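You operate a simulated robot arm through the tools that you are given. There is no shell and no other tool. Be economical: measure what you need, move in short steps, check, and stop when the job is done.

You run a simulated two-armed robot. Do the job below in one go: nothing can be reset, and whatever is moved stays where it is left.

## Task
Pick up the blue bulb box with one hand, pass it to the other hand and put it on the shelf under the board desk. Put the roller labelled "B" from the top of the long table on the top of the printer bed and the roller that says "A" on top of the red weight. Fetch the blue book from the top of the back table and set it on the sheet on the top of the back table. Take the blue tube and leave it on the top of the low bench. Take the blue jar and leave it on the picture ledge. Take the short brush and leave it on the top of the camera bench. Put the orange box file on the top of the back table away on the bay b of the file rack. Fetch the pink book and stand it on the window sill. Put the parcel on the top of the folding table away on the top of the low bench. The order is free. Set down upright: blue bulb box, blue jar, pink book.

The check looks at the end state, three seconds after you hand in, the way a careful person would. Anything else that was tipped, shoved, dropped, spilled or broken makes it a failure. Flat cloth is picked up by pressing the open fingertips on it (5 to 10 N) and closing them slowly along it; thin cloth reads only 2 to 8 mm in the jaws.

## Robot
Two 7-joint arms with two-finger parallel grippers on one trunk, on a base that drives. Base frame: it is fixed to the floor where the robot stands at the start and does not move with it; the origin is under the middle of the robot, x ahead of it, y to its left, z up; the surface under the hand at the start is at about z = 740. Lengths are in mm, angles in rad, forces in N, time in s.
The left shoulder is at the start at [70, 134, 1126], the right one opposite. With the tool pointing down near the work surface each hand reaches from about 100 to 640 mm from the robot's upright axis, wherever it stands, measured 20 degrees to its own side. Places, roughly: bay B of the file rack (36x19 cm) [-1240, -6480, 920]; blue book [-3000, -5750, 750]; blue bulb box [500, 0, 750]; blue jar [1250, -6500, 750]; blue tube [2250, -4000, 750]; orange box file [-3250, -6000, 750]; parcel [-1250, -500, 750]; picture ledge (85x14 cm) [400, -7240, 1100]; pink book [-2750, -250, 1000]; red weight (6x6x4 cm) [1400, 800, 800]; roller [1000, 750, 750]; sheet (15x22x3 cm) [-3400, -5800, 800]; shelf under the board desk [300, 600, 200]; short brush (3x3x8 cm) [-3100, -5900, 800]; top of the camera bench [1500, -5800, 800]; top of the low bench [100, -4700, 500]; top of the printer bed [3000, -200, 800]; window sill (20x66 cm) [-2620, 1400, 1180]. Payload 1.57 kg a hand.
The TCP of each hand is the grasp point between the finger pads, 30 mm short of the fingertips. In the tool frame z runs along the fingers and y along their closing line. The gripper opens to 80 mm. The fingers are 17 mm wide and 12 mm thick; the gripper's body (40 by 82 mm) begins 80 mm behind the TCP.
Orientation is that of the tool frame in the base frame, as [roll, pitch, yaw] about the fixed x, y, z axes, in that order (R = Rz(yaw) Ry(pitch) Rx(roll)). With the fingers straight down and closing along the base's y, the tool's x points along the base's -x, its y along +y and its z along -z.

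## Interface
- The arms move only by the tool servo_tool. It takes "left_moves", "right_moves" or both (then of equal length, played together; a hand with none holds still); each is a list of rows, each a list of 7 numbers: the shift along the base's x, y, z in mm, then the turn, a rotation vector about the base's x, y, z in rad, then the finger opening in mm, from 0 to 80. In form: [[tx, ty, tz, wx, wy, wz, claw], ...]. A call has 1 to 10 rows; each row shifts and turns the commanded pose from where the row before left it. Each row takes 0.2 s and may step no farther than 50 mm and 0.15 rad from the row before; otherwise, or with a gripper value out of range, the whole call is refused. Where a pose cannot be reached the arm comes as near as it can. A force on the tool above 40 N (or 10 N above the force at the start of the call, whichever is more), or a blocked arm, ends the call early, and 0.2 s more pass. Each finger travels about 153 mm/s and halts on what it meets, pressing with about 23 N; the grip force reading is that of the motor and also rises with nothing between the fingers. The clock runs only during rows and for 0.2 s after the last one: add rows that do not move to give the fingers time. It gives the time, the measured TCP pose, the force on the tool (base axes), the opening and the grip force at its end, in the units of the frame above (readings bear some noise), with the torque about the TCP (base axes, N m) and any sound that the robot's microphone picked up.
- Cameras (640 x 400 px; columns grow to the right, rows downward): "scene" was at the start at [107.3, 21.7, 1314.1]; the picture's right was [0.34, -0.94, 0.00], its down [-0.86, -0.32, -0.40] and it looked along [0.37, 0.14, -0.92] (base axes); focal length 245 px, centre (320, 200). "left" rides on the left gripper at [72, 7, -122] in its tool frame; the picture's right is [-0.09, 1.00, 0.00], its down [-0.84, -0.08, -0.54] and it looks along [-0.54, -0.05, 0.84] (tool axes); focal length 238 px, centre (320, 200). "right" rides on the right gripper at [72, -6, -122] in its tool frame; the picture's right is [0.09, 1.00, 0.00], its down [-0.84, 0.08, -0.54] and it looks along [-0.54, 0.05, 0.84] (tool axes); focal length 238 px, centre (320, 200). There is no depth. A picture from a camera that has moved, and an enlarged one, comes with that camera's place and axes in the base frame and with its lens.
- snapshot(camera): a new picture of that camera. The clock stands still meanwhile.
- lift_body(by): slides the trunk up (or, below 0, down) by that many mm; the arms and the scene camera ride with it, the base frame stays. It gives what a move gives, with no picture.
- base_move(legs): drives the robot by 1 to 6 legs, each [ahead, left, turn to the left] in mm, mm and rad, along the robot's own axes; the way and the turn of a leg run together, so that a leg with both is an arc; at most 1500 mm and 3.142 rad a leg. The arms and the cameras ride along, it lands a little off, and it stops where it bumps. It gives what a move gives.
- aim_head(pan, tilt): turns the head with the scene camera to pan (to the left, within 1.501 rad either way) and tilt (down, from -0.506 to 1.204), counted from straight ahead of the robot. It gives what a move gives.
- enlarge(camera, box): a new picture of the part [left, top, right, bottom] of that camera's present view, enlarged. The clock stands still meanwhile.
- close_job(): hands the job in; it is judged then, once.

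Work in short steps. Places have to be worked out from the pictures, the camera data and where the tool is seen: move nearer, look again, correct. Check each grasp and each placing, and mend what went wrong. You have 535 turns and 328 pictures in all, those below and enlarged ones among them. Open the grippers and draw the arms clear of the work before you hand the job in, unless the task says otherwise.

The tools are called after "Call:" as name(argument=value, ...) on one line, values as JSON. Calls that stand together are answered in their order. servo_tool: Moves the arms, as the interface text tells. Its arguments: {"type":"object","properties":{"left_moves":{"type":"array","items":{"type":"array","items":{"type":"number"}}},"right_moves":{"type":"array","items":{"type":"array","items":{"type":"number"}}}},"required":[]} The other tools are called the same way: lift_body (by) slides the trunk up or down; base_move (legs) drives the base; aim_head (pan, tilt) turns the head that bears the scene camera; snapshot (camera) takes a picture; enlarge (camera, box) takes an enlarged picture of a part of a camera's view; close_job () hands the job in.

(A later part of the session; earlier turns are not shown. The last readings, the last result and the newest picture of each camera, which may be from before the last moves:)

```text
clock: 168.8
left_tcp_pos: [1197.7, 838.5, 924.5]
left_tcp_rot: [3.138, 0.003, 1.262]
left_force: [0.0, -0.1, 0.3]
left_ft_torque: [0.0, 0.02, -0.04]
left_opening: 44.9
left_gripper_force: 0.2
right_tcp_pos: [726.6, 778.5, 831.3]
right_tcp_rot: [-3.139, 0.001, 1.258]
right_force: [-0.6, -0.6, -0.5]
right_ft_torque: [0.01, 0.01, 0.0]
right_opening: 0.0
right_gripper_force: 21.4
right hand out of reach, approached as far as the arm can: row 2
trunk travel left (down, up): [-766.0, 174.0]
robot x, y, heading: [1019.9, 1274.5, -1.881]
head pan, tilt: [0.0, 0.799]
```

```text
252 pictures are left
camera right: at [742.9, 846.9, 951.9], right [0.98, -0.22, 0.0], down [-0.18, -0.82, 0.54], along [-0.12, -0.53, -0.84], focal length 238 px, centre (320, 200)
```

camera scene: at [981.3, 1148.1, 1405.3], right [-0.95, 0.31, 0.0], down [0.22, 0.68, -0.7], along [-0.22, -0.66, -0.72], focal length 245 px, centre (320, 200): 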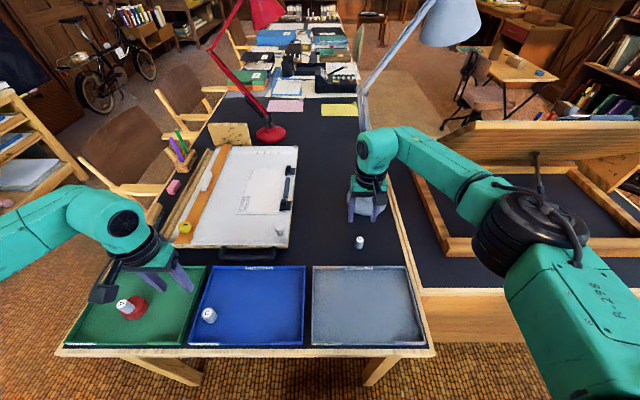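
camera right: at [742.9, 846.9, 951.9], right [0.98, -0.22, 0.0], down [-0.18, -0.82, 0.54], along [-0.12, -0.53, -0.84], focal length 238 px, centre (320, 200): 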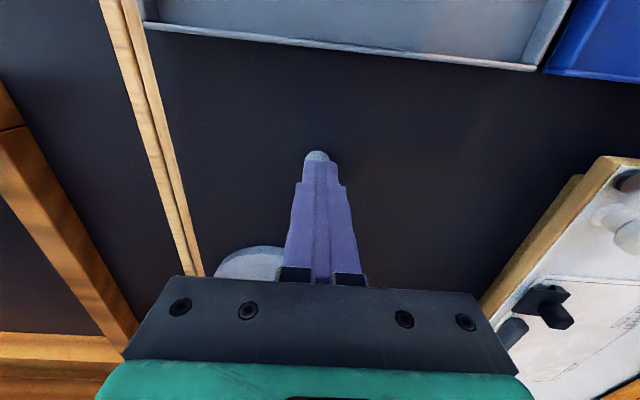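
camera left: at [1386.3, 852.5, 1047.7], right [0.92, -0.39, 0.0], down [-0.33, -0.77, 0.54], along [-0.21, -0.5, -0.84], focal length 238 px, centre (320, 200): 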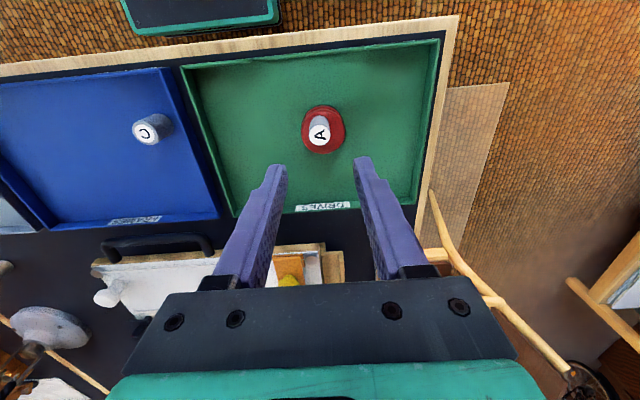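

The arm fell short at its reach limit and closed on air beside B, which still stands. Raise both hands, open, and lower the trunk for better reach.

Call:
servo_tool(right_moves=[[0, 0, 40, 0, 0, 0, 0], [0, 0, 40, 0, 0, 0, 0], [0, 0, 40, 0, 0, 0, 50], [0, 0, 30, 0, 0, 0, 50]], left_moves=[[0, 0, 30, 0, 0, 0, 45], [0, 0, 30, 0, 0, 0, 45], [0, 0, 30, 0, 0, 0, 45], [0, 0, 30, 0, 0, 0, 45]])

Call:
lift_body(by=-110)

Call:
snapshot(camera="right")

```text
clock: 169.8
left_tcp_pos: [1197.2, 838.2, 1044.9]
left_tcp_rot: [3.139, -0.001, 1.261]
left_force: [0.0, -0.4, -0.7]
left_ft_torque: [0.0, 0.01, -0.01]
left_opening: 45.3
left_gripper_force: 0.0
right_tcp_pos: [729.2, 778.1, 981.1]
right_tcp_rot: [-3.139, -0.001, 1.259]
right_force: [0.6, 0.9, -0.2]
right_ft_torque: [0.0, -0.02, -0.01]
right_opening: 50.3
right_gripper_force: 0.1
trunk travel left (down, up): [-766.0, 174.0]
robot x, y, heading: [1016.1, 1274.3, -1.885]
head pan, tilt: [0.0, 0.799]
```

```text
clock: 171.2
left_tcp_pos: [1196.8, 837.1, 933.7]
left_tcp_rot: [3.138, 0.0, 1.262]
left_force: [-0.1, -0.2, -0.1]
left_ft_torque: [-0.01, -0.03, 0.0]
left_opening: 44.9
left_gripper_force: 0.1
right_tcp_pos: [728.9, 777.0, 870.2]
right_tcp_rot: [3.139, 0.0, 1.26]
right_force: [-0.5, 0.2, -0.5]
right_ft_torque: [0.0, 0.04, -0.01]
right_opening: 49.7
right_gripper_force: 0.1
trunk travel left (down, up): [-656.0, 284.0]
robot x, y, heading: [1017.8, 1275.1, -1.885]
head pan, tilt: [0.0, 0.799]
```

```text
251 pictures are left
camera right: at [744.8, 846.9, 991.9], right [0.98, -0.22, 0.0], down [-0.18, -0.82, 0.54], along [-0.12, -0.53, -0.84], focal length 238 px, centre (320, 200)
```

right: 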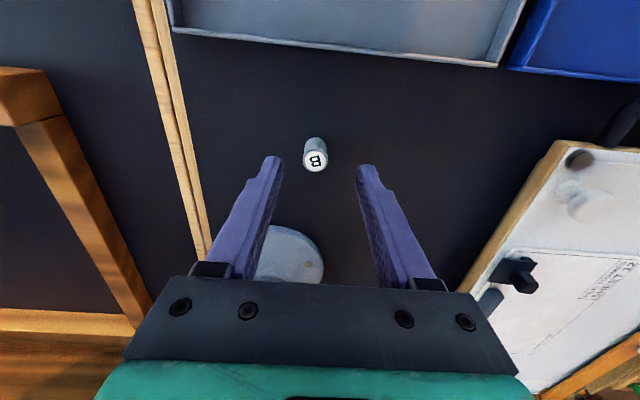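

B still stands, now ≈(721, 762). Align and descend with the better reach.

Call:
servo_tool(right_moves=[[-8, -15, -20, 0, 0, 0, 50], [0, 0, -30, 0, 0, 0, 50], [0, 0, -20, 0, 0, 0, 50], [0, 0, -18, 0, 0, 0, 50]])

Call:
snapshot(camera="right")

```text
clock: 172.2
left_tcp_pos: [1197.3, 837.4, 935.1]
left_tcp_rot: [3.137, -0.001, 1.262]
left_force: [-0.2, 0.1, -0.8]
left_ft_torque: [0.01, 0.01, 0.01]
left_opening: 45.0
left_gripper_force: 0.0
right_tcp_pos: [719.7, 762.3, 782.4]
right_tcp_rot: [-3.14, -0.003, 1.26]
right_force: [0.6, -0.2, 0.9]
right_ft_torque: [-0.01, 0.04, -0.03]
right_opening: 50.4
right_gripper_force: 0.1
trunk travel left (down, up): [-656.0, 284.0]
robot x, y, heading: [1019.3, 1272.3, -1.882]
head pan, tilt: [0.0, 0.799]
```

```text
250 pictures are left
camera right: at [736.6, 832.0, 903.2], right [0.98, -0.22, 0.0], down [-0.18, -0.82, 0.54], along [-0.12, -0.53, -0.84], focal length 238 px, centre (320, 200)
```

right: 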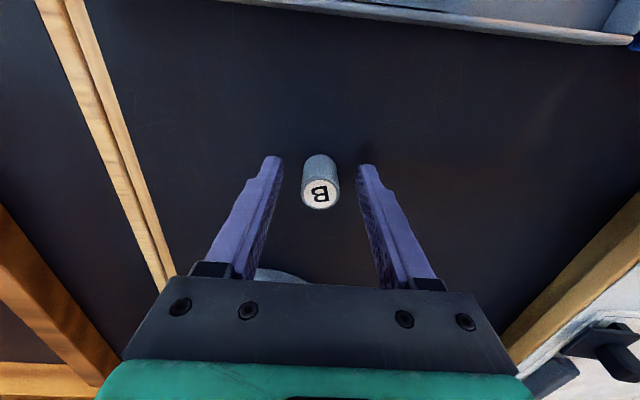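

Roller lies between the fingers. Close and lift slowly.

Call:
servo_tool(right_moves=[[0, 0, 0, 0, 0, 0, 35], [0, 0, 0, 0, 0, 0, 15], [0, 0, 0, 0, 0, 0, 0], [0, 0, 0, 0, 0, 0, 0], [0, 0, 8, 0, 0, 0, 0], [0, 0, 15, 0, 0, 0, 0], [0, 0, 25, 0, 0, 0, 0]])

Call:
snapshot(camera="right")

```text
clock: 173.8
left_tcp_pos: [1198.1, 837.3, 934.6]
left_tcp_rot: [3.138, 0.0, 1.262]
left_force: [0.4, 0.0, 0.5]
left_ft_torque: [0.01, 0.03, 0.04]
left_opening: 44.8
left_gripper_force: 0.1
right_tcp_pos: [721.3, 762.0, 831.3]
right_tcp_rot: [-3.14, -0.001, 1.259]
right_force: [0.0, 0.2, -0.6]
right_ft_torque: [0.01, 0.01, -0.01]
right_opening: 24.3
right_gripper_force: 22.6
trunk travel left (down, up): [-656.0, 284.0]
robot x, y, heading: [1017.9, 1272.1, -1.886]
head pan, tilt: [0.0, 0.799]
```

```text
249 pictures are left
camera right: at [736.1, 832.1, 952.2], right [0.98, -0.22, 0.0], down [-0.18, -0.82, 0.54], along [-0.12, -0.53, -0.84], focal length 238 px, centre (320, 200)
```

right: 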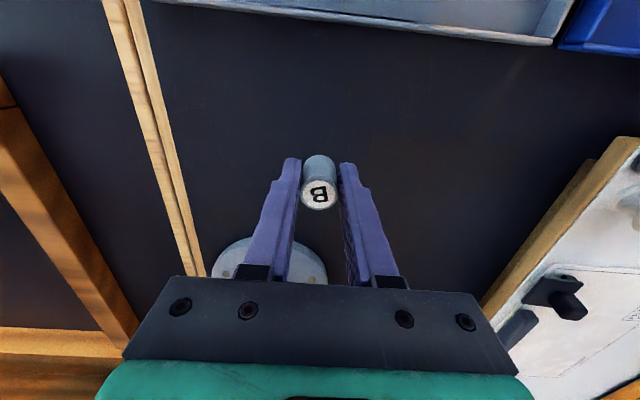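

B is held. Raise and draw in the hands, then look toward the printer bed.

Call:
servo_tool(right_moves=[[0, 0, 45, 0, 0, 0, 0], [0, 0, 45, 0, 0, 0, 0], [0, 20, 40, 0, 0, 0, 0], [5, 40, 20, 0, 0, 0, 0], [5, 45, 0, 0, 0, 0, 0], [5, 45, 0, 0, 0, 0, 0], [5, 45, 0, 0, 0, 0, 0]], left_moves=[[0, 0, 20, 0, 0, 0, 45], [0, 0, 20, 0, 0, 0, 45], [0, 0, 20, 0, 0, 0, 45], [0, 0, 20, 0, 0, 0, 45], [0, 20, 0, 0, 0, 0, 45], [0, 20, 0, 0, 0, 0, 45], [0, 0, 0, 0, 0, 0, 45]])

Call:
lift_body(by=260)

Call:
aim_head(pan=0.9, tilt=0.35)

Call:
snapshot(camera="scene")

```text
clock: 175.4
left_tcp_pos: [1197.6, 879.3, 1014.6]
left_tcp_rot: [3.136, 0.003, 1.259]
left_force: [0.8, 0.1, 0.6]
left_ft_torque: [-0.02, -0.04, -0.01]
left_opening: 45.0
left_gripper_force: 0.2
right_tcp_pos: [741.6, 960.0, 982.0]
right_tcp_rot: [-3.142, 0.001, 1.26]
right_force: [0.4, -0.5, -0.1]
right_ft_torque: [-0.02, 0.0, 0.0]
right_opening: 24.3
right_gripper_force: 23.0
trunk travel left (down, up): [-656.0, 284.0]
robot x, y, heading: [1014.9, 1269.5, -1.888]
head pan, tilt: [0.0, 0.799]
```

```text
clock: 178.1
left_tcp_pos: [1198.3, 878.2, 1273.7]
left_tcp_rot: [3.139, 0.001, 1.262]
left_force: [0.1, 0.5, 0.0]
left_ft_torque: [0.02, -0.01, 0.03]
left_opening: 45.1
left_gripper_force: 0.1
right_tcp_pos: [741.7, 957.5, 1239.8]
right_tcp_rot: [3.14, -0.001, 1.259]
right_force: [-0.2, 0.3, -1.4]
right_ft_torque: [0.02, -0.03, 0.01]
right_opening: 24.0
right_gripper_force: 23.6
trunk travel left (down, up): [-916.0, 24.0]
robot x, y, heading: [1016.4, 1273.2, -1.888]
head pan, tilt: [0.0, 0.799]
```

```text
clock: 179.2
left_tcp_pos: [1198.6, 877.0, 1273.6]
left_tcp_rot: [3.139, 0.0, 1.263]
left_force: [-0.1, -0.4, 0.4]
left_ft_torque: [-0.01, -0.04, -0.01]
left_opening: 45.1
left_gripper_force: 0.0
right_tcp_pos: [740.2, 956.4, 1239.8]
right_tcp_rot: [3.141, -0.003, 1.259]
right_force: [0.7, 0.5, -1.1]
right_ft_torque: [-0.03, -0.01, -0.01]
right_opening: 24.3
right_gripper_force: 23.4
trunk travel left (down, up): [-916.0, 24.0]
robot x, y, heading: [1018.8, 1270.4, -1.885]
head pan, tilt: [0.901, 0.351]
```

```text
248 pictures are left
camera scene: at [1056.3, 1149.2, 1595.0], right [-0.83, -0.55, 0.0], down [-0.19, 0.29, -0.94], along [0.52, -0.78, -0.34], focal length 245 px, centre (320, 200)
```

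scene: 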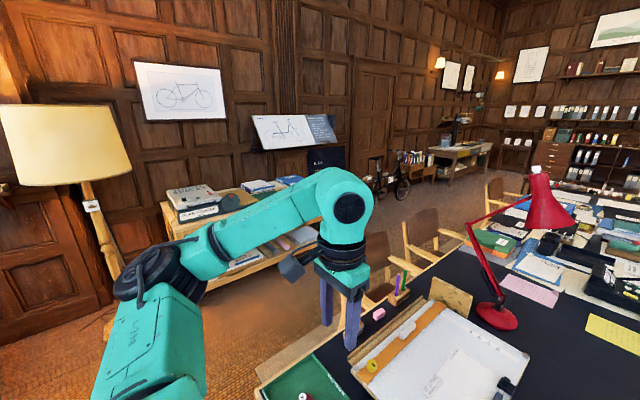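

Call:
enlarge(camera="scene", box=[140, 100, 360, 260])

Call:
enlarge(camera="scene", box=[360, 100, 540, 220])

```text
2.50 times, centred on (250, 180) of scene
camera zoom: at [1056.3, 1149.2, 1595.0], right [-0.83, -0.55, 0.0], down [-0.19, 0.29, -0.94], along [0.52, -0.78, -0.34], focal length 613 px, centre (495, 250)
```

zoom: 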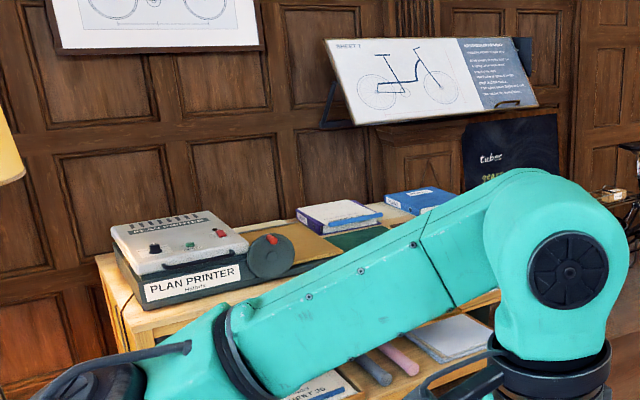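

```text
3.33 times, centred on (450, 160) of scene
camera zoom: at [1056.3, 1149.2, 1595.0], right [-0.83, -0.55, 0.0], down [-0.19, 0.29, -0.94], along [0.52, -0.78, -0.34], focal length 817 px, centre (-113, 333)
```

zoom: 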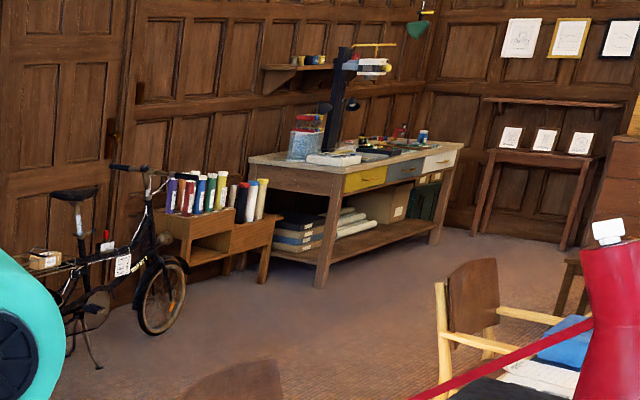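

The "plan printer" stands on the cabinet at about (2950, 100). Drive left past the table's end and face it.

Call:
base_move(legs=[[-30, 1300, 0], [0, 0, 0.96]])

Call:
aim_head(pan=0, tilt=0.45)

Call:
snapshot(camera="scene")

```text
clock: 188.2
left_tcp_pos: [2693.6, 828.4, 1274.5]
left_tcp_rot: [3.138, 0.0, 2.23]
left_force: [0.1, 0.5, 0.2]
left_ft_torque: [0.0, -0.01, -0.02]
left_opening: 45.1
left_gripper_force: 0.2
right_tcp_pos: [2369.2, 496.0, 1241.4]
right_tcp_rot: [-3.141, -0.002, 2.228]
right_force: [-0.5, -0.9, -1.3]
right_ft_torque: [0.0, -0.01, 0.01]
right_opening: 24.1
right_gripper_force: 23.2
trunk travel left (down, up): [-916.0, 24.0]
robot x, y, heading: [2264.3, 903.3, -0.914]
head pan, tilt: [0.901, 0.351]
```

```text
clock: 189.4
left_tcp_pos: [2694.2, 828.1, 1273.8]
left_tcp_rot: [3.138, -0.002, 2.232]
left_force: [0.4, 0.6, 0.3]
left_ft_torque: [-0.02, 0.0, 0.0]
left_opening: 44.8
left_gripper_force: 0.1
right_tcp_pos: [2368.8, 496.7, 1241.9]
right_tcp_rot: [-3.14, -0.001, 2.228]
right_force: [0.2, -0.6, -1.0]
right_ft_torque: [0.01, 0.03, 0.04]
right_opening: 24.0
right_gripper_force: 23.2
trunk travel left (down, up): [-916.0, 24.0]
robot x, y, heading: [2265.0, 901.5, -0.914]
head pan, tilt: [0.0, 0.45]
```

```text
245 pictures are left
camera scene: at [2354.4, 793.1, 1585.8], right [-0.79, -0.61, 0.0], down [-0.27, 0.34, -0.9], along [0.55, -0.71, -0.44], focal length 245 px, centre (320, 200)
```

scene: 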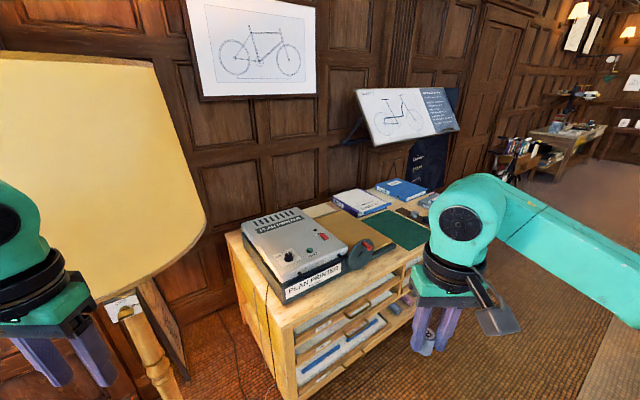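

Call:
enlarge(camera="scene", box=[220, 170, 440, 310])

```text
2.86 times, centred on (330, 240) of scene
camera zoom: at [2354.4, 793.1, 1585.8], right [-0.79, -0.61, 0.0], down [-0.27, 0.34, -0.9], along [0.55, -0.71, -0.44], focal length 700 px, centre (291, 86)
```

zoom: 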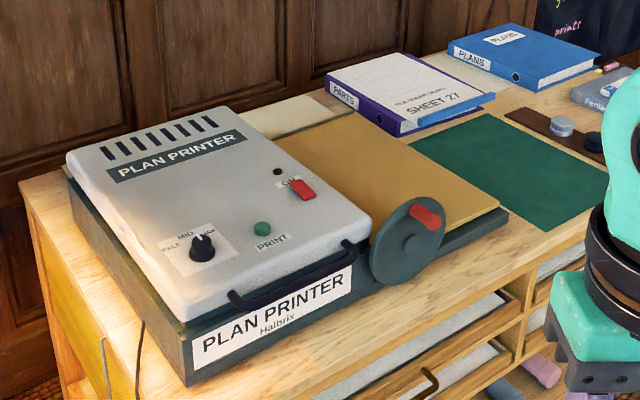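

The tan flat area beside the lid is the printer bed, centre ≈(2880, −260, ~800). Drive to stand in front of it (watching the floor lamp), then turn to face the cabinet.

Call:
base_move(legs=[[720, -430, 0], [0, 0, 0.604]])

Call:
aim_head(pan=-0.1, tilt=0.9)

Call:
snapshot(camera="scene")

```text
clock: 195.5
left_tcp_pos: [2757.1, 253.4, 1273.7]
left_tcp_rot: [3.136, 0.0, 2.829]
left_force: [-1.5, -0.5, -0.7]
left_ft_torque: [0.0, 0.02, 0.02]
left_opening: 44.7
left_gripper_force: 0.1
right_tcp_pos: [2674.8, -202.5, 1240.6]
right_tcp_rot: [-3.141, -0.001, 2.825]
right_force: [0.7, 0.3, -1.4]
right_ft_torque: [0.0, 0.05, 0.03]
right_opening: 24.3
right_gripper_force: 23.3
trunk travel left (down, up): [-916.0, 24.0]
robot x, y, heading: [2359.0, 74.5, -0.32]
head pan, tilt: [0.0, 0.45]
```

```text
clock: 196.4
left_tcp_pos: [2754.8, 254.5, 1273.0]
left_tcp_rot: [3.138, 0.0, 2.827]
left_force: [0.3, 0.0, -0.2]
left_ft_torque: [0.05, -0.01, 0.01]
left_opening: 45.2
left_gripper_force: 0.0
right_tcp_pos: [2674.1, -202.2, 1241.7]
right_tcp_rot: [-3.141, -0.002, 2.826]
right_force: [-0.8, 1.2, -2.1]
right_ft_torque: [0.0, 0.04, -0.03]
right_opening: 24.2
right_gripper_force: 23.0
trunk travel left (down, up): [-916.0, 24.0]
robot x, y, heading: [2361.6, 79.2, -0.315]
head pan, tilt: [-0.099, 0.901]
```

```text
243 pictures are left
camera scene: at [2478.0, 31.0, 1547.6], right [-0.4, -0.91, 0.0], down [-0.72, 0.32, -0.62], along [0.57, -0.25, -0.78], focal length 245 px, centre (320, 200)
```

scene: 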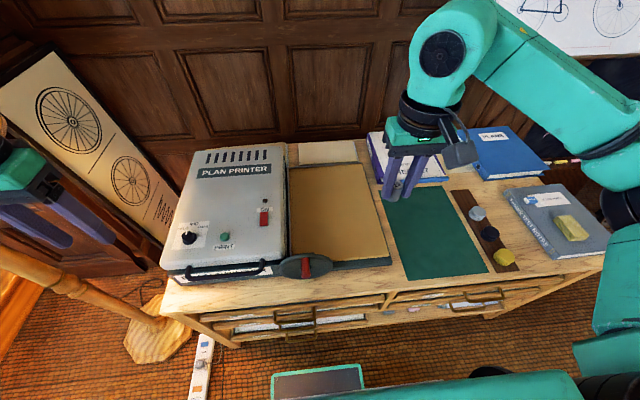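

Lower the trunk 200 and move the right hand out above the bed.

Call:
lift_body(by=-200)

Call:
servo_tool(right_moves=[[40, 0, 0, 0, 0, 0, 0], [40, 0, 0, 0, 0, 0, 0], [40, 2, -10, 0, 0, 0, 0], [40, 3, -20, 0, 0, 0, 0], [16, 2, -30, 0, 0, 0, 0]])

Call:
snapshot(camera="right")

Call:
snapshot(camera="scene")

```text
clock: 198.6
left_tcp_pos: [2757.1, 253.9, 1074.4]
left_tcp_rot: [3.138, 0.0, 2.828]
left_force: [0.2, -0.2, -0.5]
left_ft_torque: [0.01, -0.04, -0.03]
left_opening: 44.7
left_gripper_force: 0.0
right_tcp_pos: [2673.6, -202.7, 1042.3]
right_tcp_rot: [3.141, -0.002, 2.824]
right_force: [0.0, 0.4, -2.2]
right_ft_torque: [-0.04, 0.03, -0.03]
right_opening: 24.0
right_gripper_force: 23.1
trunk travel left (down, up): [-716.0, 224.0]
robot x, y, heading: [2358.8, 76.2, -0.314]
head pan, tilt: [-0.099, 0.901]
```

```text
clock: 199.8
left_tcp_pos: [2756.7, 254.2, 1072.8]
left_tcp_rot: [3.138, -0.001, 2.828]
left_force: [0.8, -0.1, 0.3]
left_ft_torque: [0.02, -0.02, 0.0]
left_opening: 44.9
left_gripper_force: 0.0
right_tcp_pos: [2852.5, -196.1, 980.5]
right_tcp_rot: [-3.14, -0.002, 2.828]
right_force: [-0.5, 0.3, -1.8]
right_ft_torque: [0.01, 0.03, -0.01]
right_opening: 24.0
right_gripper_force: 23.1
trunk travel left (down, up): [-716.0, 224.0]
robot x, y, heading: [2361.3, 77.2, -0.322]
head pan, tilt: [-0.099, 0.901]
```

```text
242 pictures are left
camera right: at [2781.9, -181.0, 1101.7], right [0.22, 0.98, 0.0], down [0.82, -0.18, 0.54], along [0.53, -0.12, -0.84], focal length 238 px, centre (320, 200)
```

right: 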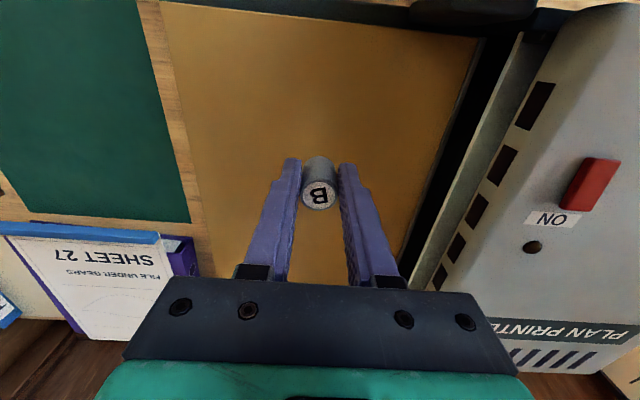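

```text
241 pictures are left
camera scene: at [2478.7, 30.5, 1347.4], right [-0.4, -0.91, 0.0], down [-0.72, 0.32, -0.62], along [0.57, -0.25, -0.78], focal length 245 px, centre (320, 200)
```

scene: 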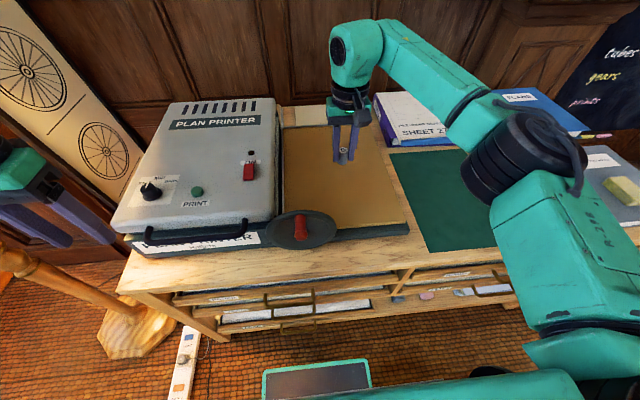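

Over the bed (surface ≈ 805). Descend, then creep to contact.

Call:
servo_tool(right_moves=[[0, 0, -40, 0, 0, 0, 0], [0, 0, -40, 0, 0, 0, 0], [0, 0, -20, 0, 0, 0, 0], [0, 0, -5, 0, 0, 0, 0], [0, 0, -5, 0, 0, 0, 0], [0, 0, -4, 0, 0, 0, 0], [0, 0, 0, 0, 0, 0, 0]])

Call:
snapshot(camera="right")

```text
clock: 201.4
left_tcp_pos: [2756.0, 254.2, 1073.2]
left_tcp_rot: [3.137, 0.0, 2.828]
left_force: [-0.7, 0.2, -0.9]
left_ft_torque: [0.02, 0.0, 0.04]
left_opening: 45.2
left_gripper_force: 0.1
right_tcp_pos: [2849.8, -195.5, 866.7]
right_tcp_rot: [3.141, -0.002, 2.826]
right_force: [-0.1, 1.1, -1.0]
right_ft_torque: [0.01, 0.01, 0.0]
right_opening: 24.3
right_gripper_force: 22.5
trunk travel left (down, up): [-716.0, 224.0]
robot x, y, heading: [2359.5, 75.9, -0.315]
head pan, tilt: [-0.099, 0.901]
```

```text
240 pictures are left
camera right: at [2780.5, -180.4, 987.8], right [0.22, 0.98, 0.0], down [0.82, -0.19, 0.54], along [0.53, -0.12, -0.84], focal length 238 px, centre (320, 200)
```

right: 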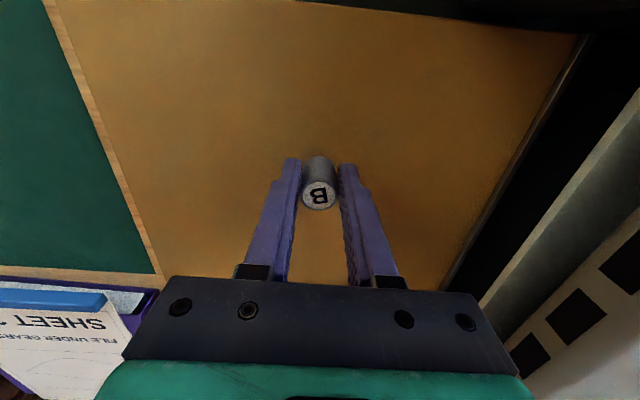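

Call:
servo_tool(right_moves=[[0, 0, -4, 0, 0, 0, 0], [0, 0, -4, 0, 0, 0, 0], [0, 0, -3, 0, 0, 0, 0], [0, 0, 0, 0, 0, 0, 0]])

Call:
servo_tool(right_moves=[[0, 0, -3, 0, 0, 0, 0], [0, 0, -2, 0, 0, 0, 0], [0, 0, 0, 0, 0, 0, 0]])

Call:
servo_tool(right_moves=[[0, 0, -2, 0, 0, 0, 0], [0, 0, -2, 0, 0, 0, 0], [0, 0, 0, 0, 0, 0, 0]])

```text
clock: 202.4
left_tcp_pos: [2755.3, 254.5, 1073.9]
left_tcp_rot: [3.139, 0.001, 2.827]
left_force: [0.0, 0.5, 0.1]
left_ft_torque: [0.0, -0.03, 0.02]
left_opening: 44.9
left_gripper_force: 0.1
right_tcp_pos: [2850.4, -195.3, 855.8]
right_tcp_rot: [-3.14, -0.001, 2.827]
right_force: [-0.1, 0.7, -1.4]
right_ft_torque: [-0.03, 0.01, -0.02]
right_opening: 24.4
right_gripper_force: 22.3
trunk travel left (down, up): [-716.0, 224.0]
robot x, y, heading: [2359.7, 73.4, -0.315]
head pan, tilt: [-0.099, 0.901]
```

```text
clock: 203.2
left_tcp_pos: [2756.0, 254.1, 1073.0]
left_tcp_rot: [3.139, -0.001, 2.828]
left_force: [-0.3, 0.2, 0.0]
left_ft_torque: [-0.04, 0.0, 0.01]
left_opening: 44.9
left_gripper_force: 0.1
right_tcp_pos: [2850.5, -195.5, 851.3]
right_tcp_rot: [-3.14, -0.002, 2.825]
right_force: [0.7, 0.6, -1.4]
right_ft_torque: [-0.03, 0.04, -0.05]
right_opening: 23.9
right_gripper_force: 22.5
trunk travel left (down, up): [-716.0, 224.0]
robot x, y, heading: [2358.2, 79.4, -0.315]
head pan, tilt: [-0.099, 0.901]
```

```text
clock: 204.0
left_tcp_pos: [2752.6, 254.7, 1074.9]
left_tcp_rot: [3.138, 0.004, 2.827]
left_force: [-0.5, 1.0, -0.5]
left_ft_torque: [0.0, 0.0, 0.01]
left_opening: 44.9
left_gripper_force: 0.1
right_tcp_pos: [2849.7, -194.1, 850.5]
right_tcp_rot: [3.139, 0.005, 2.825]
right_force: [5.1, -2.7, 19.2]
right_ft_torque: [-0.15, -0.25, -0.03]
right_opening: 24.0
right_gripper_force: 22.8
trunk travel left (down, up): [-716.0, 224.0]
robot x, y, heading: [2359.6, 75.1, -0.318]
head pan, tilt: [-0.099, 0.901]
```

Contact. Ease up 3 mm, open and withdraw upward.

Call:
servo_tool(right_moves=[[0, 0, 3, 0, 0, 0, 0], [0, 0, 0, 0, 0, 0, 0], [0, 0, 0, 0, 0, 0, 30], [0, 0, 0, 0, 0, 0, 40], [0, 0, 0, 0, 0, 0, 50], [0, 0, 30, 0, 0, 0, 50], [0, 0, 45, 0, 0, 0, 50], [0, 0, 45, 0, 0, 0, 50], [0, 0, 45, 0, 0, 0, 50]])

Call:
snapshot(camera="right")

```text
clock: 206.0
left_tcp_pos: [2756.4, 255.1, 1073.4]
left_tcp_rot: [3.138, 0.002, 2.827]
left_force: [-0.9, 0.3, -0.5]
left_ft_torque: [0.01, -0.03, -0.01]
left_opening: 45.2
left_gripper_force: 0.0
right_tcp_pos: [2848.7, -194.2, 1015.9]
right_tcp_rot: [-3.139, 0.0, 2.829]
right_force: [-0.9, 0.2, -1.1]
right_ft_torque: [-0.01, -0.02, 0.01]
right_opening: 49.8
right_gripper_force: 0.0
trunk travel left (down, up): [-716.0, 224.0]
robot x, y, heading: [2355.1, 75.4, -0.315]
head pan, tilt: [-0.099, 0.901]
```

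```text
239 pictures are left
camera right: at [2779.4, -178.5, 1137.1], right [0.22, 0.98, 0.0], down [0.82, -0.18, 0.54], along [0.53, -0.12, -0.84], focal length 238 px, centre (320, 200)
```

right: 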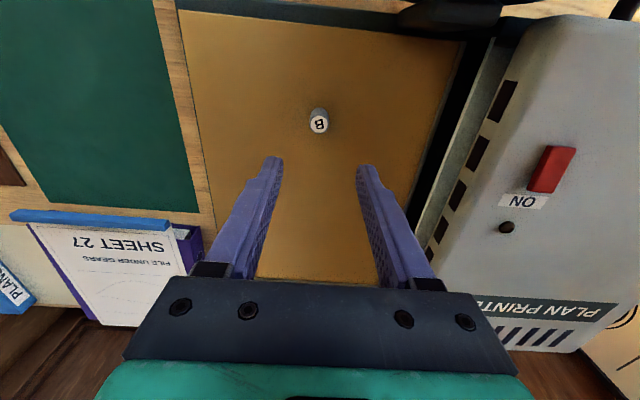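

Roller B stands on the printer bed. Retract, raise, and turn toward the blue tube's area (−y).

Call:
servo_tool(right_moves=[[-45, 5, 20, 0, 0, 0, 50], [-45, 5, 20, 0, 0, 0, 50], [-45, 5, 0, 0, 0, 0, 50], [-45, 5, 0, 0, 0, 0, 50]])

Call:
base_move(legs=[[-150, 0, 0], [0, 0, -1.28]])

Call:
lift_body(by=200)

Call:
aim_head(pan=0.1, tilt=0.35)

Call:
snapshot(camera="scene")

```text
clock: 207.0
left_tcp_pos: [2754.7, 253.6, 1075.0]
left_tcp_rot: [3.138, 0.003, 2.828]
left_force: [-0.8, 1.3, 0.2]
left_ft_torque: [0.0, -0.05, -0.01]
left_opening: 44.9
left_gripper_force: 0.0
right_tcp_pos: [2667.0, -175.3, 1055.0]
right_tcp_rot: [-3.141, -0.001, 2.825]
right_force: [-0.5, 0.3, 0.0]
right_ft_torque: [-0.03, -0.03, 0.0]
right_opening: 49.9
right_gripper_force: 0.0
trunk travel left (down, up): [-716.0, 224.0]
robot x, y, heading: [2358.3, 75.8, -0.32]
head pan, tilt: [-0.099, 0.901]
```

```text
clock: 211.5
left_tcp_pos: [2503.7, -204.0, 1073.0]
left_tcp_rot: [3.14, 0.0, 1.559]
left_force: [-0.1, -1.1, -0.2]
left_ft_torque: [0.01, -0.03, -0.04]
left_opening: 44.9
left_gripper_force: 0.0
right_tcp_pos: [2068.1, -249.8, 1054.6]
right_tcp_rot: [-3.14, 0.0, 1.556]
right_force: [-0.4, 0.0, 1.1]
right_ft_torque: [-0.01, 0.02, -0.03]
right_opening: 49.9
right_gripper_force: 0.0
trunk travel left (down, up): [-716.0, 224.0]
robot x, y, heading: [2217.6, 121.4, -1.591]
head pan, tilt: [-0.099, 0.901]
```

```text
clock: 213.7
left_tcp_pos: [2505.4, -204.2, 1274.0]
left_tcp_rot: [3.141, 0.0, 1.558]
left_force: [0.3, 0.1, -0.7]
left_ft_torque: [-0.03, -0.02, -0.03]
left_opening: 45.1
left_gripper_force: 0.1
right_tcp_pos: [2068.4, -248.7, 1256.3]
right_tcp_rot: [-3.142, 0.0, 1.554]
right_force: [-0.3, -0.3, 0.3]
right_ft_torque: [0.05, 0.03, 0.02]
right_opening: 50.1
right_gripper_force: 0.0
trunk travel left (down, up): [-916.0, 24.0]
robot x, y, heading: [2212.9, 121.8, -1.589]
head pan, tilt: [-0.099, 0.901]
```

```text
clock: 214.7
left_tcp_pos: [2502.6, -205.3, 1274.4]
left_tcp_rot: [3.139, 0.001, 1.557]
left_force: [0.4, -0.5, -1.0]
left_ft_torque: [0.01, 0.05, 0.04]
left_opening: 44.9
left_gripper_force: 0.0
right_tcp_pos: [2068.9, -249.1, 1256.2]
right_tcp_rot: [3.141, 0.0, 1.556]
right_force: [0.8, 0.8, 0.5]
right_ft_torque: [-0.03, -0.02, 0.0]
right_opening: 50.1
right_gripper_force: 0.1
trunk travel left (down, up): [-916.0, 24.0]
robot x, y, heading: [2217.6, 121.8, -1.592]
head pan, tilt: [0.099, 0.351]
```

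```text
238 pictures are left
camera scene: at [2225.3, -19.2, 1595.0], right [-1.0, -0.08, 0.0], down [-0.03, 0.34, -0.94], along [0.08, -0.94, -0.34], focal length 245 px, centre (320, 200)
```

scene: 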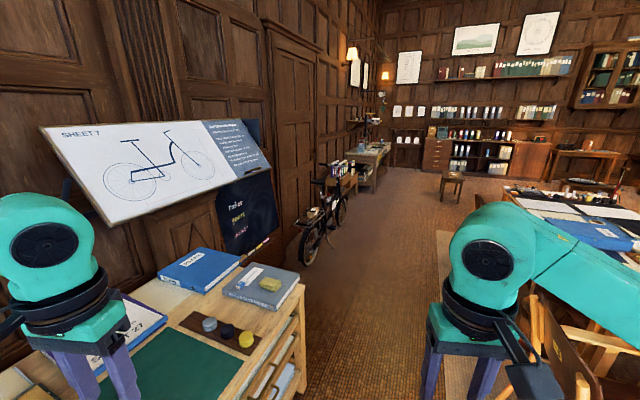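

Corridor is free. Drive down between cabinet and table toward the tube shelf.

Call:
base_move(legs=[[1000, -190, 0], [1400, 20, 0], [400, 0, 0]])

Call:
snapshot(camera="scene")

```text
clock: 228.7
left_tcp_pos: [2276.2, -3009.4, 1274.7]
left_tcp_rot: [3.137, 0.003, 1.553]
left_force: [0.0, 0.0, 0.6]
left_ft_torque: [-0.04, 0.0, -0.01]
left_opening: 45.1
left_gripper_force: 0.1
right_tcp_pos: [1840.8, -3051.9, 1256.3]
right_tcp_rot: [-3.141, 0.002, 1.551]
right_force: [-0.8, -0.2, 0.6]
right_ft_torque: [-0.02, 0.01, -0.01]
right_opening: 50.0
right_gripper_force: 0.1
trunk travel left (down, up): [-916.0, 24.0]
robot x, y, heading: [1986.7, -2682.4, -1.591]
head pan, tilt: [0.099, 0.351]
```

```text
237 pictures are left
camera scene: at [1997.9, -2822.6, 1595.4], right [-1.0, -0.08, 0.0], down [-0.03, 0.34, -0.94], along [0.07, -0.94, -0.34], focal length 245 px, centre (320, 200)
```

scene: 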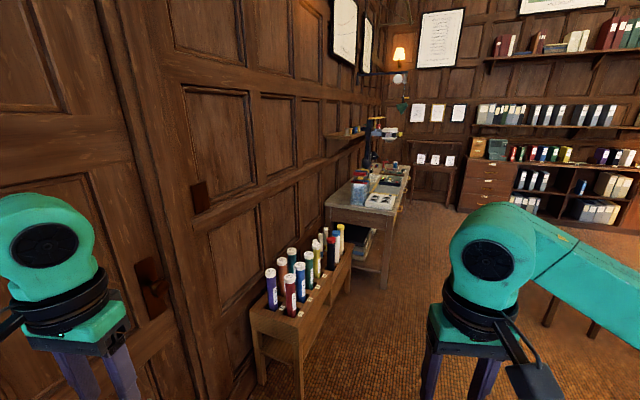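

Call:
enlarge(camera="scene", box=[235, 205, 375, 345])

```text
2.86 times, centred on (305, 275) of scene
camera zoom: at [1997.9, -2822.6, 1595.4], right [-1.0, -0.08, 0.0], down [-0.03, 0.34, -0.94], along [0.07, -0.94, -0.34], focal length 700 px, centre (363, -14)
```

zoom: 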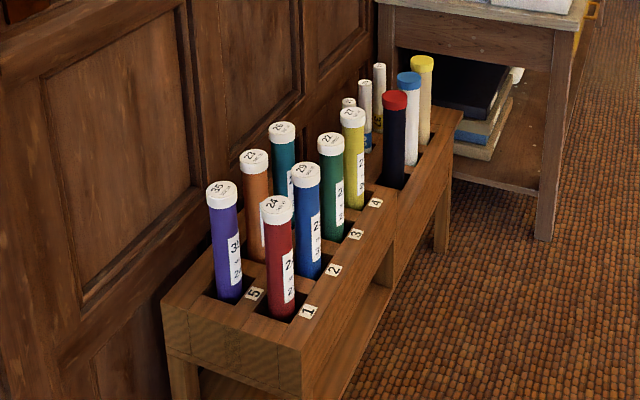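

The blue tube (No. 29, slot 2) is at ≈(2200, −4017), top z≈764, Ø≈60. Drive up so that the left hand can reach it.

Call:
base_move(legs=[[960, -40, 0]])

Call:
aim_head(pan=0.5, tilt=0.9)

Call:
snapshot(camera="scene")

Call:
snapshot(camera="left")

```text
clock: 231.2
left_tcp_pos: [2256.9, -3364.0, 1275.0]
left_tcp_rot: [3.139, 0.003, 1.566]
left_force: [0.7, -0.7, -0.2]
left_ft_torque: [0.01, -0.01, -0.01]
left_opening: 44.9
left_gripper_force: 0.1
right_tcp_pos: [1821.9, -3412.6, 1257.3]
right_tcp_rot: [-3.141, 0.001, 1.564]
right_force: [0.0, -0.4, -0.2]
right_ft_torque: [-0.02, 0.05, 0.0]
right_opening: 50.0
right_gripper_force: 0.1
trunk travel left (down, up): [-916.0, 24.0]
robot x, y, heading: [1964.1, -3042.1, -1.577]
head pan, tilt: [0.099, 0.351]
stopped in leg 1: the robot was blocked; the commanded pose is now the measured one
```

```text
clock: 232.2
left_tcp_pos: [2253.2, -3365.8, 1273.3]
left_tcp_rot: [3.138, 0.003, 1.567]
left_force: [-0.6, -0.7, -0.2]
left_ft_torque: [-0.01, 0.0, -0.06]
left_opening: 45.0
left_gripper_force: 0.1
right_tcp_pos: [1819.0, -3415.7, 1256.4]
right_tcp_rot: [-3.141, -0.001, 1.566]
right_force: [0.6, -0.1, -0.1]
right_ft_torque: [-0.01, 0.05, 0.04]
right_opening: 50.0
right_gripper_force: 0.0
trunk travel left (down, up): [-916.0, 24.0]
robot x, y, heading: [1965.5, -3044.0, -1.576]
head pan, tilt: [0.499, 0.901]
```

```text
235 pictures are left
camera scene: at [2000.4, -3158.2, 1547.6], right [-0.88, -0.47, 0.0], down [-0.37, 0.69, -0.62], along [0.29, -0.55, -0.78], focal length 245 px, centre (320, 200)
```

scene: 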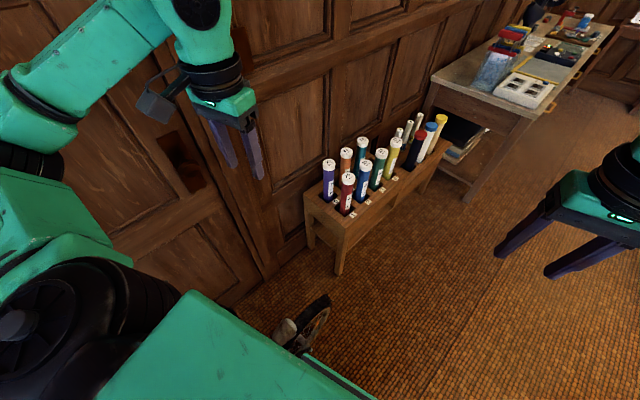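

```text
234 pictures are left
camera left: at [2260.0, -3293.9, 1396.6], right [1.0, -0.1, 0.0], down [-0.08, -0.84, 0.54], along [-0.05, -0.54, -0.84], focal length 238 px, centre (320, 200)
```

left: 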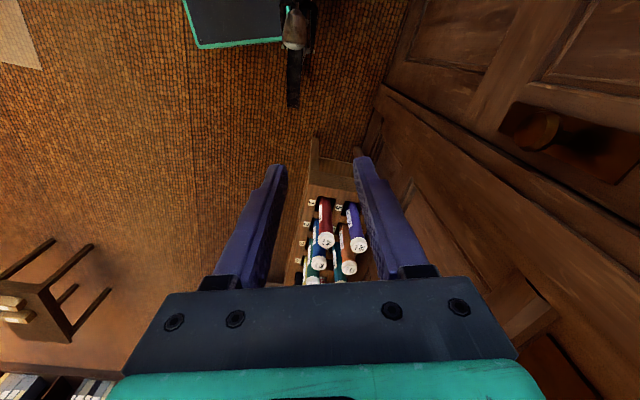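

The robot's base touched a bicycle wheel. Back off and check the bike.

Call:
base_move(legs=[[-60, -250, 0]])

Call:
aim_head(pan=0.9, tilt=0.8)

Call:
snapshot(camera="scene")

```text
clock: 234.0
left_tcp_pos: [2008.0, -3305.7, 1273.4]
left_tcp_rot: [-3.14, 0.002, 1.565]
left_force: [0.0, 0.0, -0.2]
left_ft_torque: [0.01, 0.04, 0.0]
left_opening: 44.9
left_gripper_force: 0.0
right_tcp_pos: [1571.0, -3354.1, 1256.1]
right_tcp_rot: [-3.14, 0.0, 1.564]
right_force: [0.1, 0.7, 0.2]
right_ft_torque: [-0.01, 0.04, -0.03]
right_opening: 50.3
right_gripper_force: 0.1
trunk travel left (down, up): [-916.0, 24.0]
robot x, y, heading: [1715.6, -2979.6, -1.575]
head pan, tilt: [0.499, 0.901]
```

```text
clock: 234.9
left_tcp_pos: [2002.8, -3303.9, 1275.1]
left_tcp_rot: [3.139, 0.003, 1.564]
left_force: [-1.0, -0.2, 0.4]
left_ft_torque: [0.01, -0.05, 0.0]
left_opening: 45.1
left_gripper_force: 0.1
right_tcp_pos: [1568.7, -3352.8, 1255.3]
right_tcp_rot: [3.138, 0.003, 1.563]
right_force: [0.5, 0.1, 0.5]
right_ft_torque: [0.01, -0.01, 0.0]
right_opening: 50.1
right_gripper_force: 0.0
trunk travel left (down, up): [-916.0, 24.0]
robot x, y, heading: [1709.9, -2982.8, -1.581]
head pan, tilt: [0.901, 0.799]
```

```text
233 pictures are left
camera scene: at [1776.9, -3079.6, 1555.5], right [-0.63, -0.78, 0.0], down [-0.56, 0.45, -0.7], along [0.54, -0.44, -0.72], focal length 245 px, centre (320, 200)
```

scene: 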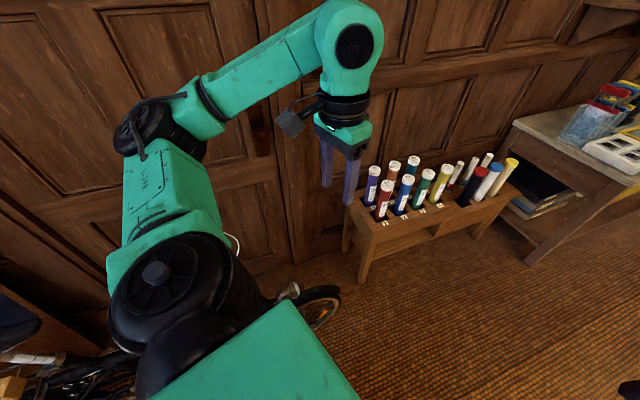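

The bike is still upright. Drive on at a safe distance and turn to face the tube rack.

Call:
base_move(legs=[[1020, 0, 0], [0, 0, 1.27]])

Call:
aim_head(pan=0.3, tilt=0.7)

Call:
snapshot(camera="scene")

```text
clock: 243.4
left_tcp_pos: [2099.7, -3830.6, 1273.1]
left_tcp_rot: [3.138, 0.002, 2.835]
left_force: [0.8, -0.1, -1.0]
left_ft_torque: [0.02, 0.02, -0.02]
left_opening: 45.1
left_gripper_force: 0.0
right_tcp_pos: [2019.3, -4260.0, 1256.4]
right_tcp_rot: [-3.141, 0.001, 2.835]
right_force: [-0.1, 0.9, 1.1]
right_ft_torque: [0.01, 0.0, 0.02]
right_opening: 50.2
right_gripper_force: 0.1
trunk travel left (down, up): [-916.0, 24.0]
robot x, y, heading: [1703.0, -4012.1, -0.306]
head pan, tilt: [0.901, 0.799]
```

```text
clock: 244.4
left_tcp_pos: [2100.9, -3828.8, 1273.9]
left_tcp_rot: [3.138, 0.0, 2.834]
left_force: [-0.2, -0.6, 0.1]
left_ft_torque: [0.0, -0.03, 0.04]
left_opening: 44.9
left_gripper_force: 0.0
right_tcp_pos: [2017.9, -4258.9, 1255.2]
right_tcp_rot: [3.141, -0.001, 2.835]
right_force: [0.8, -0.4, 0.1]
right_ft_torque: [0.01, 0.0, -0.03]
right_opening: 49.9
right_gripper_force: 0.0
trunk travel left (down, up): [-916.0, 24.0]
robot x, y, heading: [1703.6, -4010.2, -0.305]
head pan, tilt: [0.3, 0.7]
```

```text
232 pictures are left
camera scene: at [1839.7, -4025.4, 1563.7], right [-0.01, -1.0, 0.0], down [-0.64, 0.0, -0.76], along [0.76, 0.0, -0.64], focal length 245 px, centre (320, 200)
```

scene: 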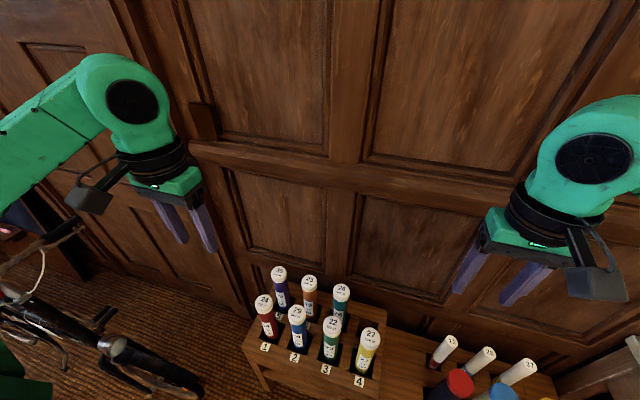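

The blue tube (29) is at ≈(2200, −3957), top ≈ 805. Lower the trunk and move the left hand above it.

Call:
lift_body(by=-200)

Call:
servo_tool(left_moves=[[25, -32, -10, 0, 0, 0, 80], [25, -32, -10, 0, 0, 0, 80], [25, -32, -20, 0, 0, 0, 80], [24, -32, -20, 0, 0, 0, 80], [0, 0, -20, 0, 0, 0, 80]])

Call:
snapshot(camera="left")

```text
clock: 246.6
left_tcp_pos: [2099.0, -3829.6, 1073.6]
left_tcp_rot: [3.139, 0.001, 2.835]
left_force: [-0.4, 0.9, 0.2]
left_ft_torque: [0.04, 0.03, 0.03]
left_opening: 45.2
left_gripper_force: 0.1
right_tcp_pos: [2018.0, -4259.2, 1057.4]
right_tcp_rot: [3.141, -0.001, 2.836]
right_force: [-1.0, -0.1, 0.3]
right_ft_torque: [0.01, 0.02, 0.01]
right_opening: 50.2
right_gripper_force: 0.2
trunk travel left (down, up): [-716.0, 224.0]
robot x, y, heading: [1707.3, -4007.3, -0.304]
head pan, tilt: [0.3, 0.7]
```

```text
clock: 247.8
left_tcp_pos: [2198.8, -3956.4, 993.0]
left_tcp_rot: [3.139, 0.003, 2.839]
left_force: [-0.5, -0.1, 0.6]
left_ft_torque: [0.01, -0.02, -0.02]
left_opening: 80.0
left_gripper_force: 0.1
right_tcp_pos: [2018.3, -4258.7, 1057.5]
right_tcp_rot: [-3.141, 0.002, 2.836]
right_force: [0.7, -0.1, -0.2]
right_ft_torque: [-0.02, -0.03, -0.03]
right_opening: 49.9
right_gripper_force: 0.1
trunk travel left (down, up): [-716.0, 224.0]
robot x, y, heading: [1706.6, -4011.0, -0.31]
head pan, tilt: [0.3, 0.7]
```

```text
231 pictures are left
camera left: at [2131.4, -3928.3, 1116.4], right [0.39, 0.92, 0.0], down [0.77, -0.33, 0.54], along [0.5, -0.21, -0.84], focal length 238 px, centre (320, 200)
```

left: 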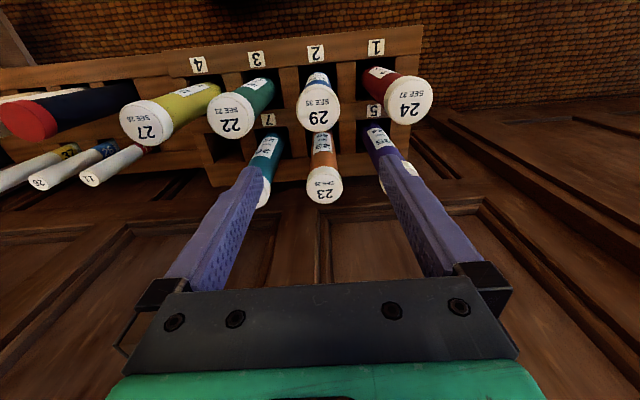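

Cap of 29 is nearly under the hand: ≈(2193, −3955). Descend in steps.

Call:
servo_tool(left_moves=[[-4, 1, -40, 0, 0, 0, 80], [0, 0, -40, 0, 0, 0, 80], [0, 0, -40, 0, 0, 0, 80], [0, 0, -20, 0, 0, 0, 80]])

Call:
snapshot(camera="left")

Call:
snapshot(camera="scene")

```text
clock: 248.8
left_tcp_pos: [2195.2, -3956.2, 852.0]
left_tcp_rot: [3.137, 0.001, 2.839]
left_force: [1.0, 0.3, -0.3]
left_ft_torque: [-0.02, -0.01, 0.02]
left_opening: 80.0
left_gripper_force: 0.0
right_tcp_pos: [2019.0, -4258.3, 1056.5]
right_tcp_rot: [3.141, 0.0, 2.837]
right_force: [0.9, -0.7, 0.4]
right_ft_torque: [-0.04, 0.03, 0.05]
right_opening: 49.9
right_gripper_force: 0.0
trunk travel left (down, up): [-716.0, 224.0]
robot x, y, heading: [1705.2, -4011.1, -0.306]
head pan, tilt: [0.3, 0.7]
```

```text
230 pictures are left
camera left: at [2127.8, -3928.1, 975.7], right [0.39, 0.92, 0.0], down [0.77, -0.33, 0.54], along [0.5, -0.21, -0.84], focal length 238 px, centre (320, 200)
```

left: 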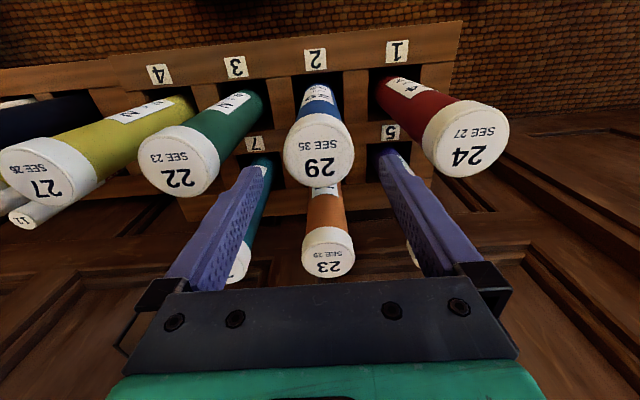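

```text
229 pictures are left
camera scene: at [1840.0, -4025.5, 1363.7], right [-0.01, -1.0, 0.0], down [-0.64, 0.0, -0.76], along [0.76, -0.01, -0.64], focal length 245 px, centre (320, 200)
```

scene: 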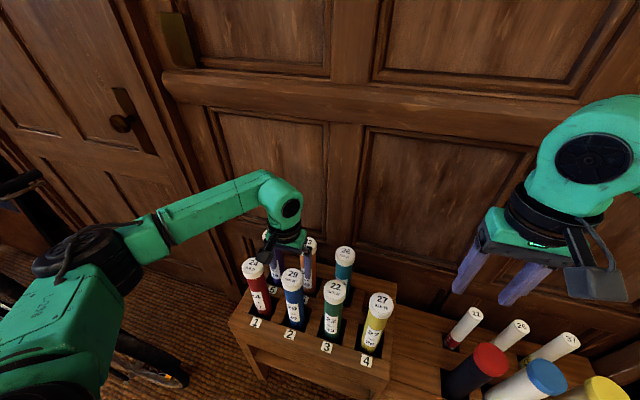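

Triangulated: cap top z≈823 at (2190, −3954), Ø≈50. Descend to TCP 772 and close.

Call:
servo_tool(left_moves=[[-4, 2, -10, 0, 0, 0, 80], [0, 0, -25, 0, 0, 0, 80], [0, 0, -25, 0, 0, 0, 80], [0, 0, -20, 0, 0, 0, 80], [0, 0, 0, 0, 0, 0, 60], [0, 0, 0, 0, 0, 0, 30], [0, 0, 0, 0, 0, 0, 0], [0, 0, 0, 0, 0, 0, 0], [0, 0, 0, 0, 0, 0, 0]])

Call:
snapshot(camera="left")

```text
clock: 250.8
left_tcp_pos: [2190.0, -3953.6, 773.0]
left_tcp_rot: [3.138, 0.002, 2.835]
left_force: [-0.1, -0.2, -0.4]
left_ft_torque: [0.02, 0.0, 0.0]
left_opening: 55.4
left_gripper_force: 22.4
right_tcp_pos: [2019.3, -4258.9, 1055.5]
right_tcp_rot: [-3.141, 0.001, 2.835]
right_force: [-0.2, 0.3, -0.2]
right_ft_torque: [-0.01, 0.0, 0.01]
right_opening: 50.1
right_gripper_force: 0.1
trunk travel left (down, up): [-716.0, 224.0]
robot x, y, heading: [1707.3, -4010.6, -0.309]
head pan, tilt: [0.3, 0.7]
```

```text
228 pictures are left
camera left: at [2123.6, -3926.1, 895.9], right [0.39, 0.92, 0.0], down [0.77, -0.33, 0.54], along [0.5, -0.21, -0.84], focal length 238 px, centre (320, 200)
```

left: 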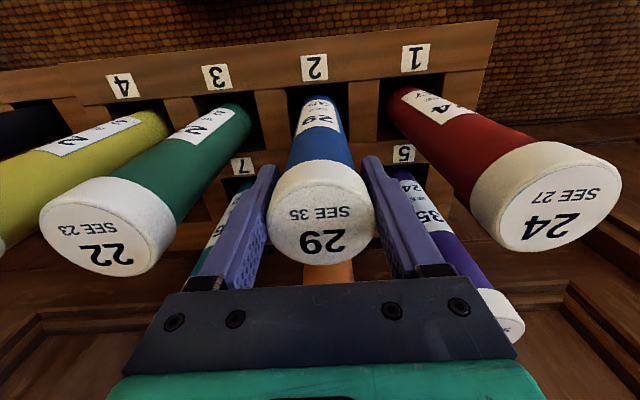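

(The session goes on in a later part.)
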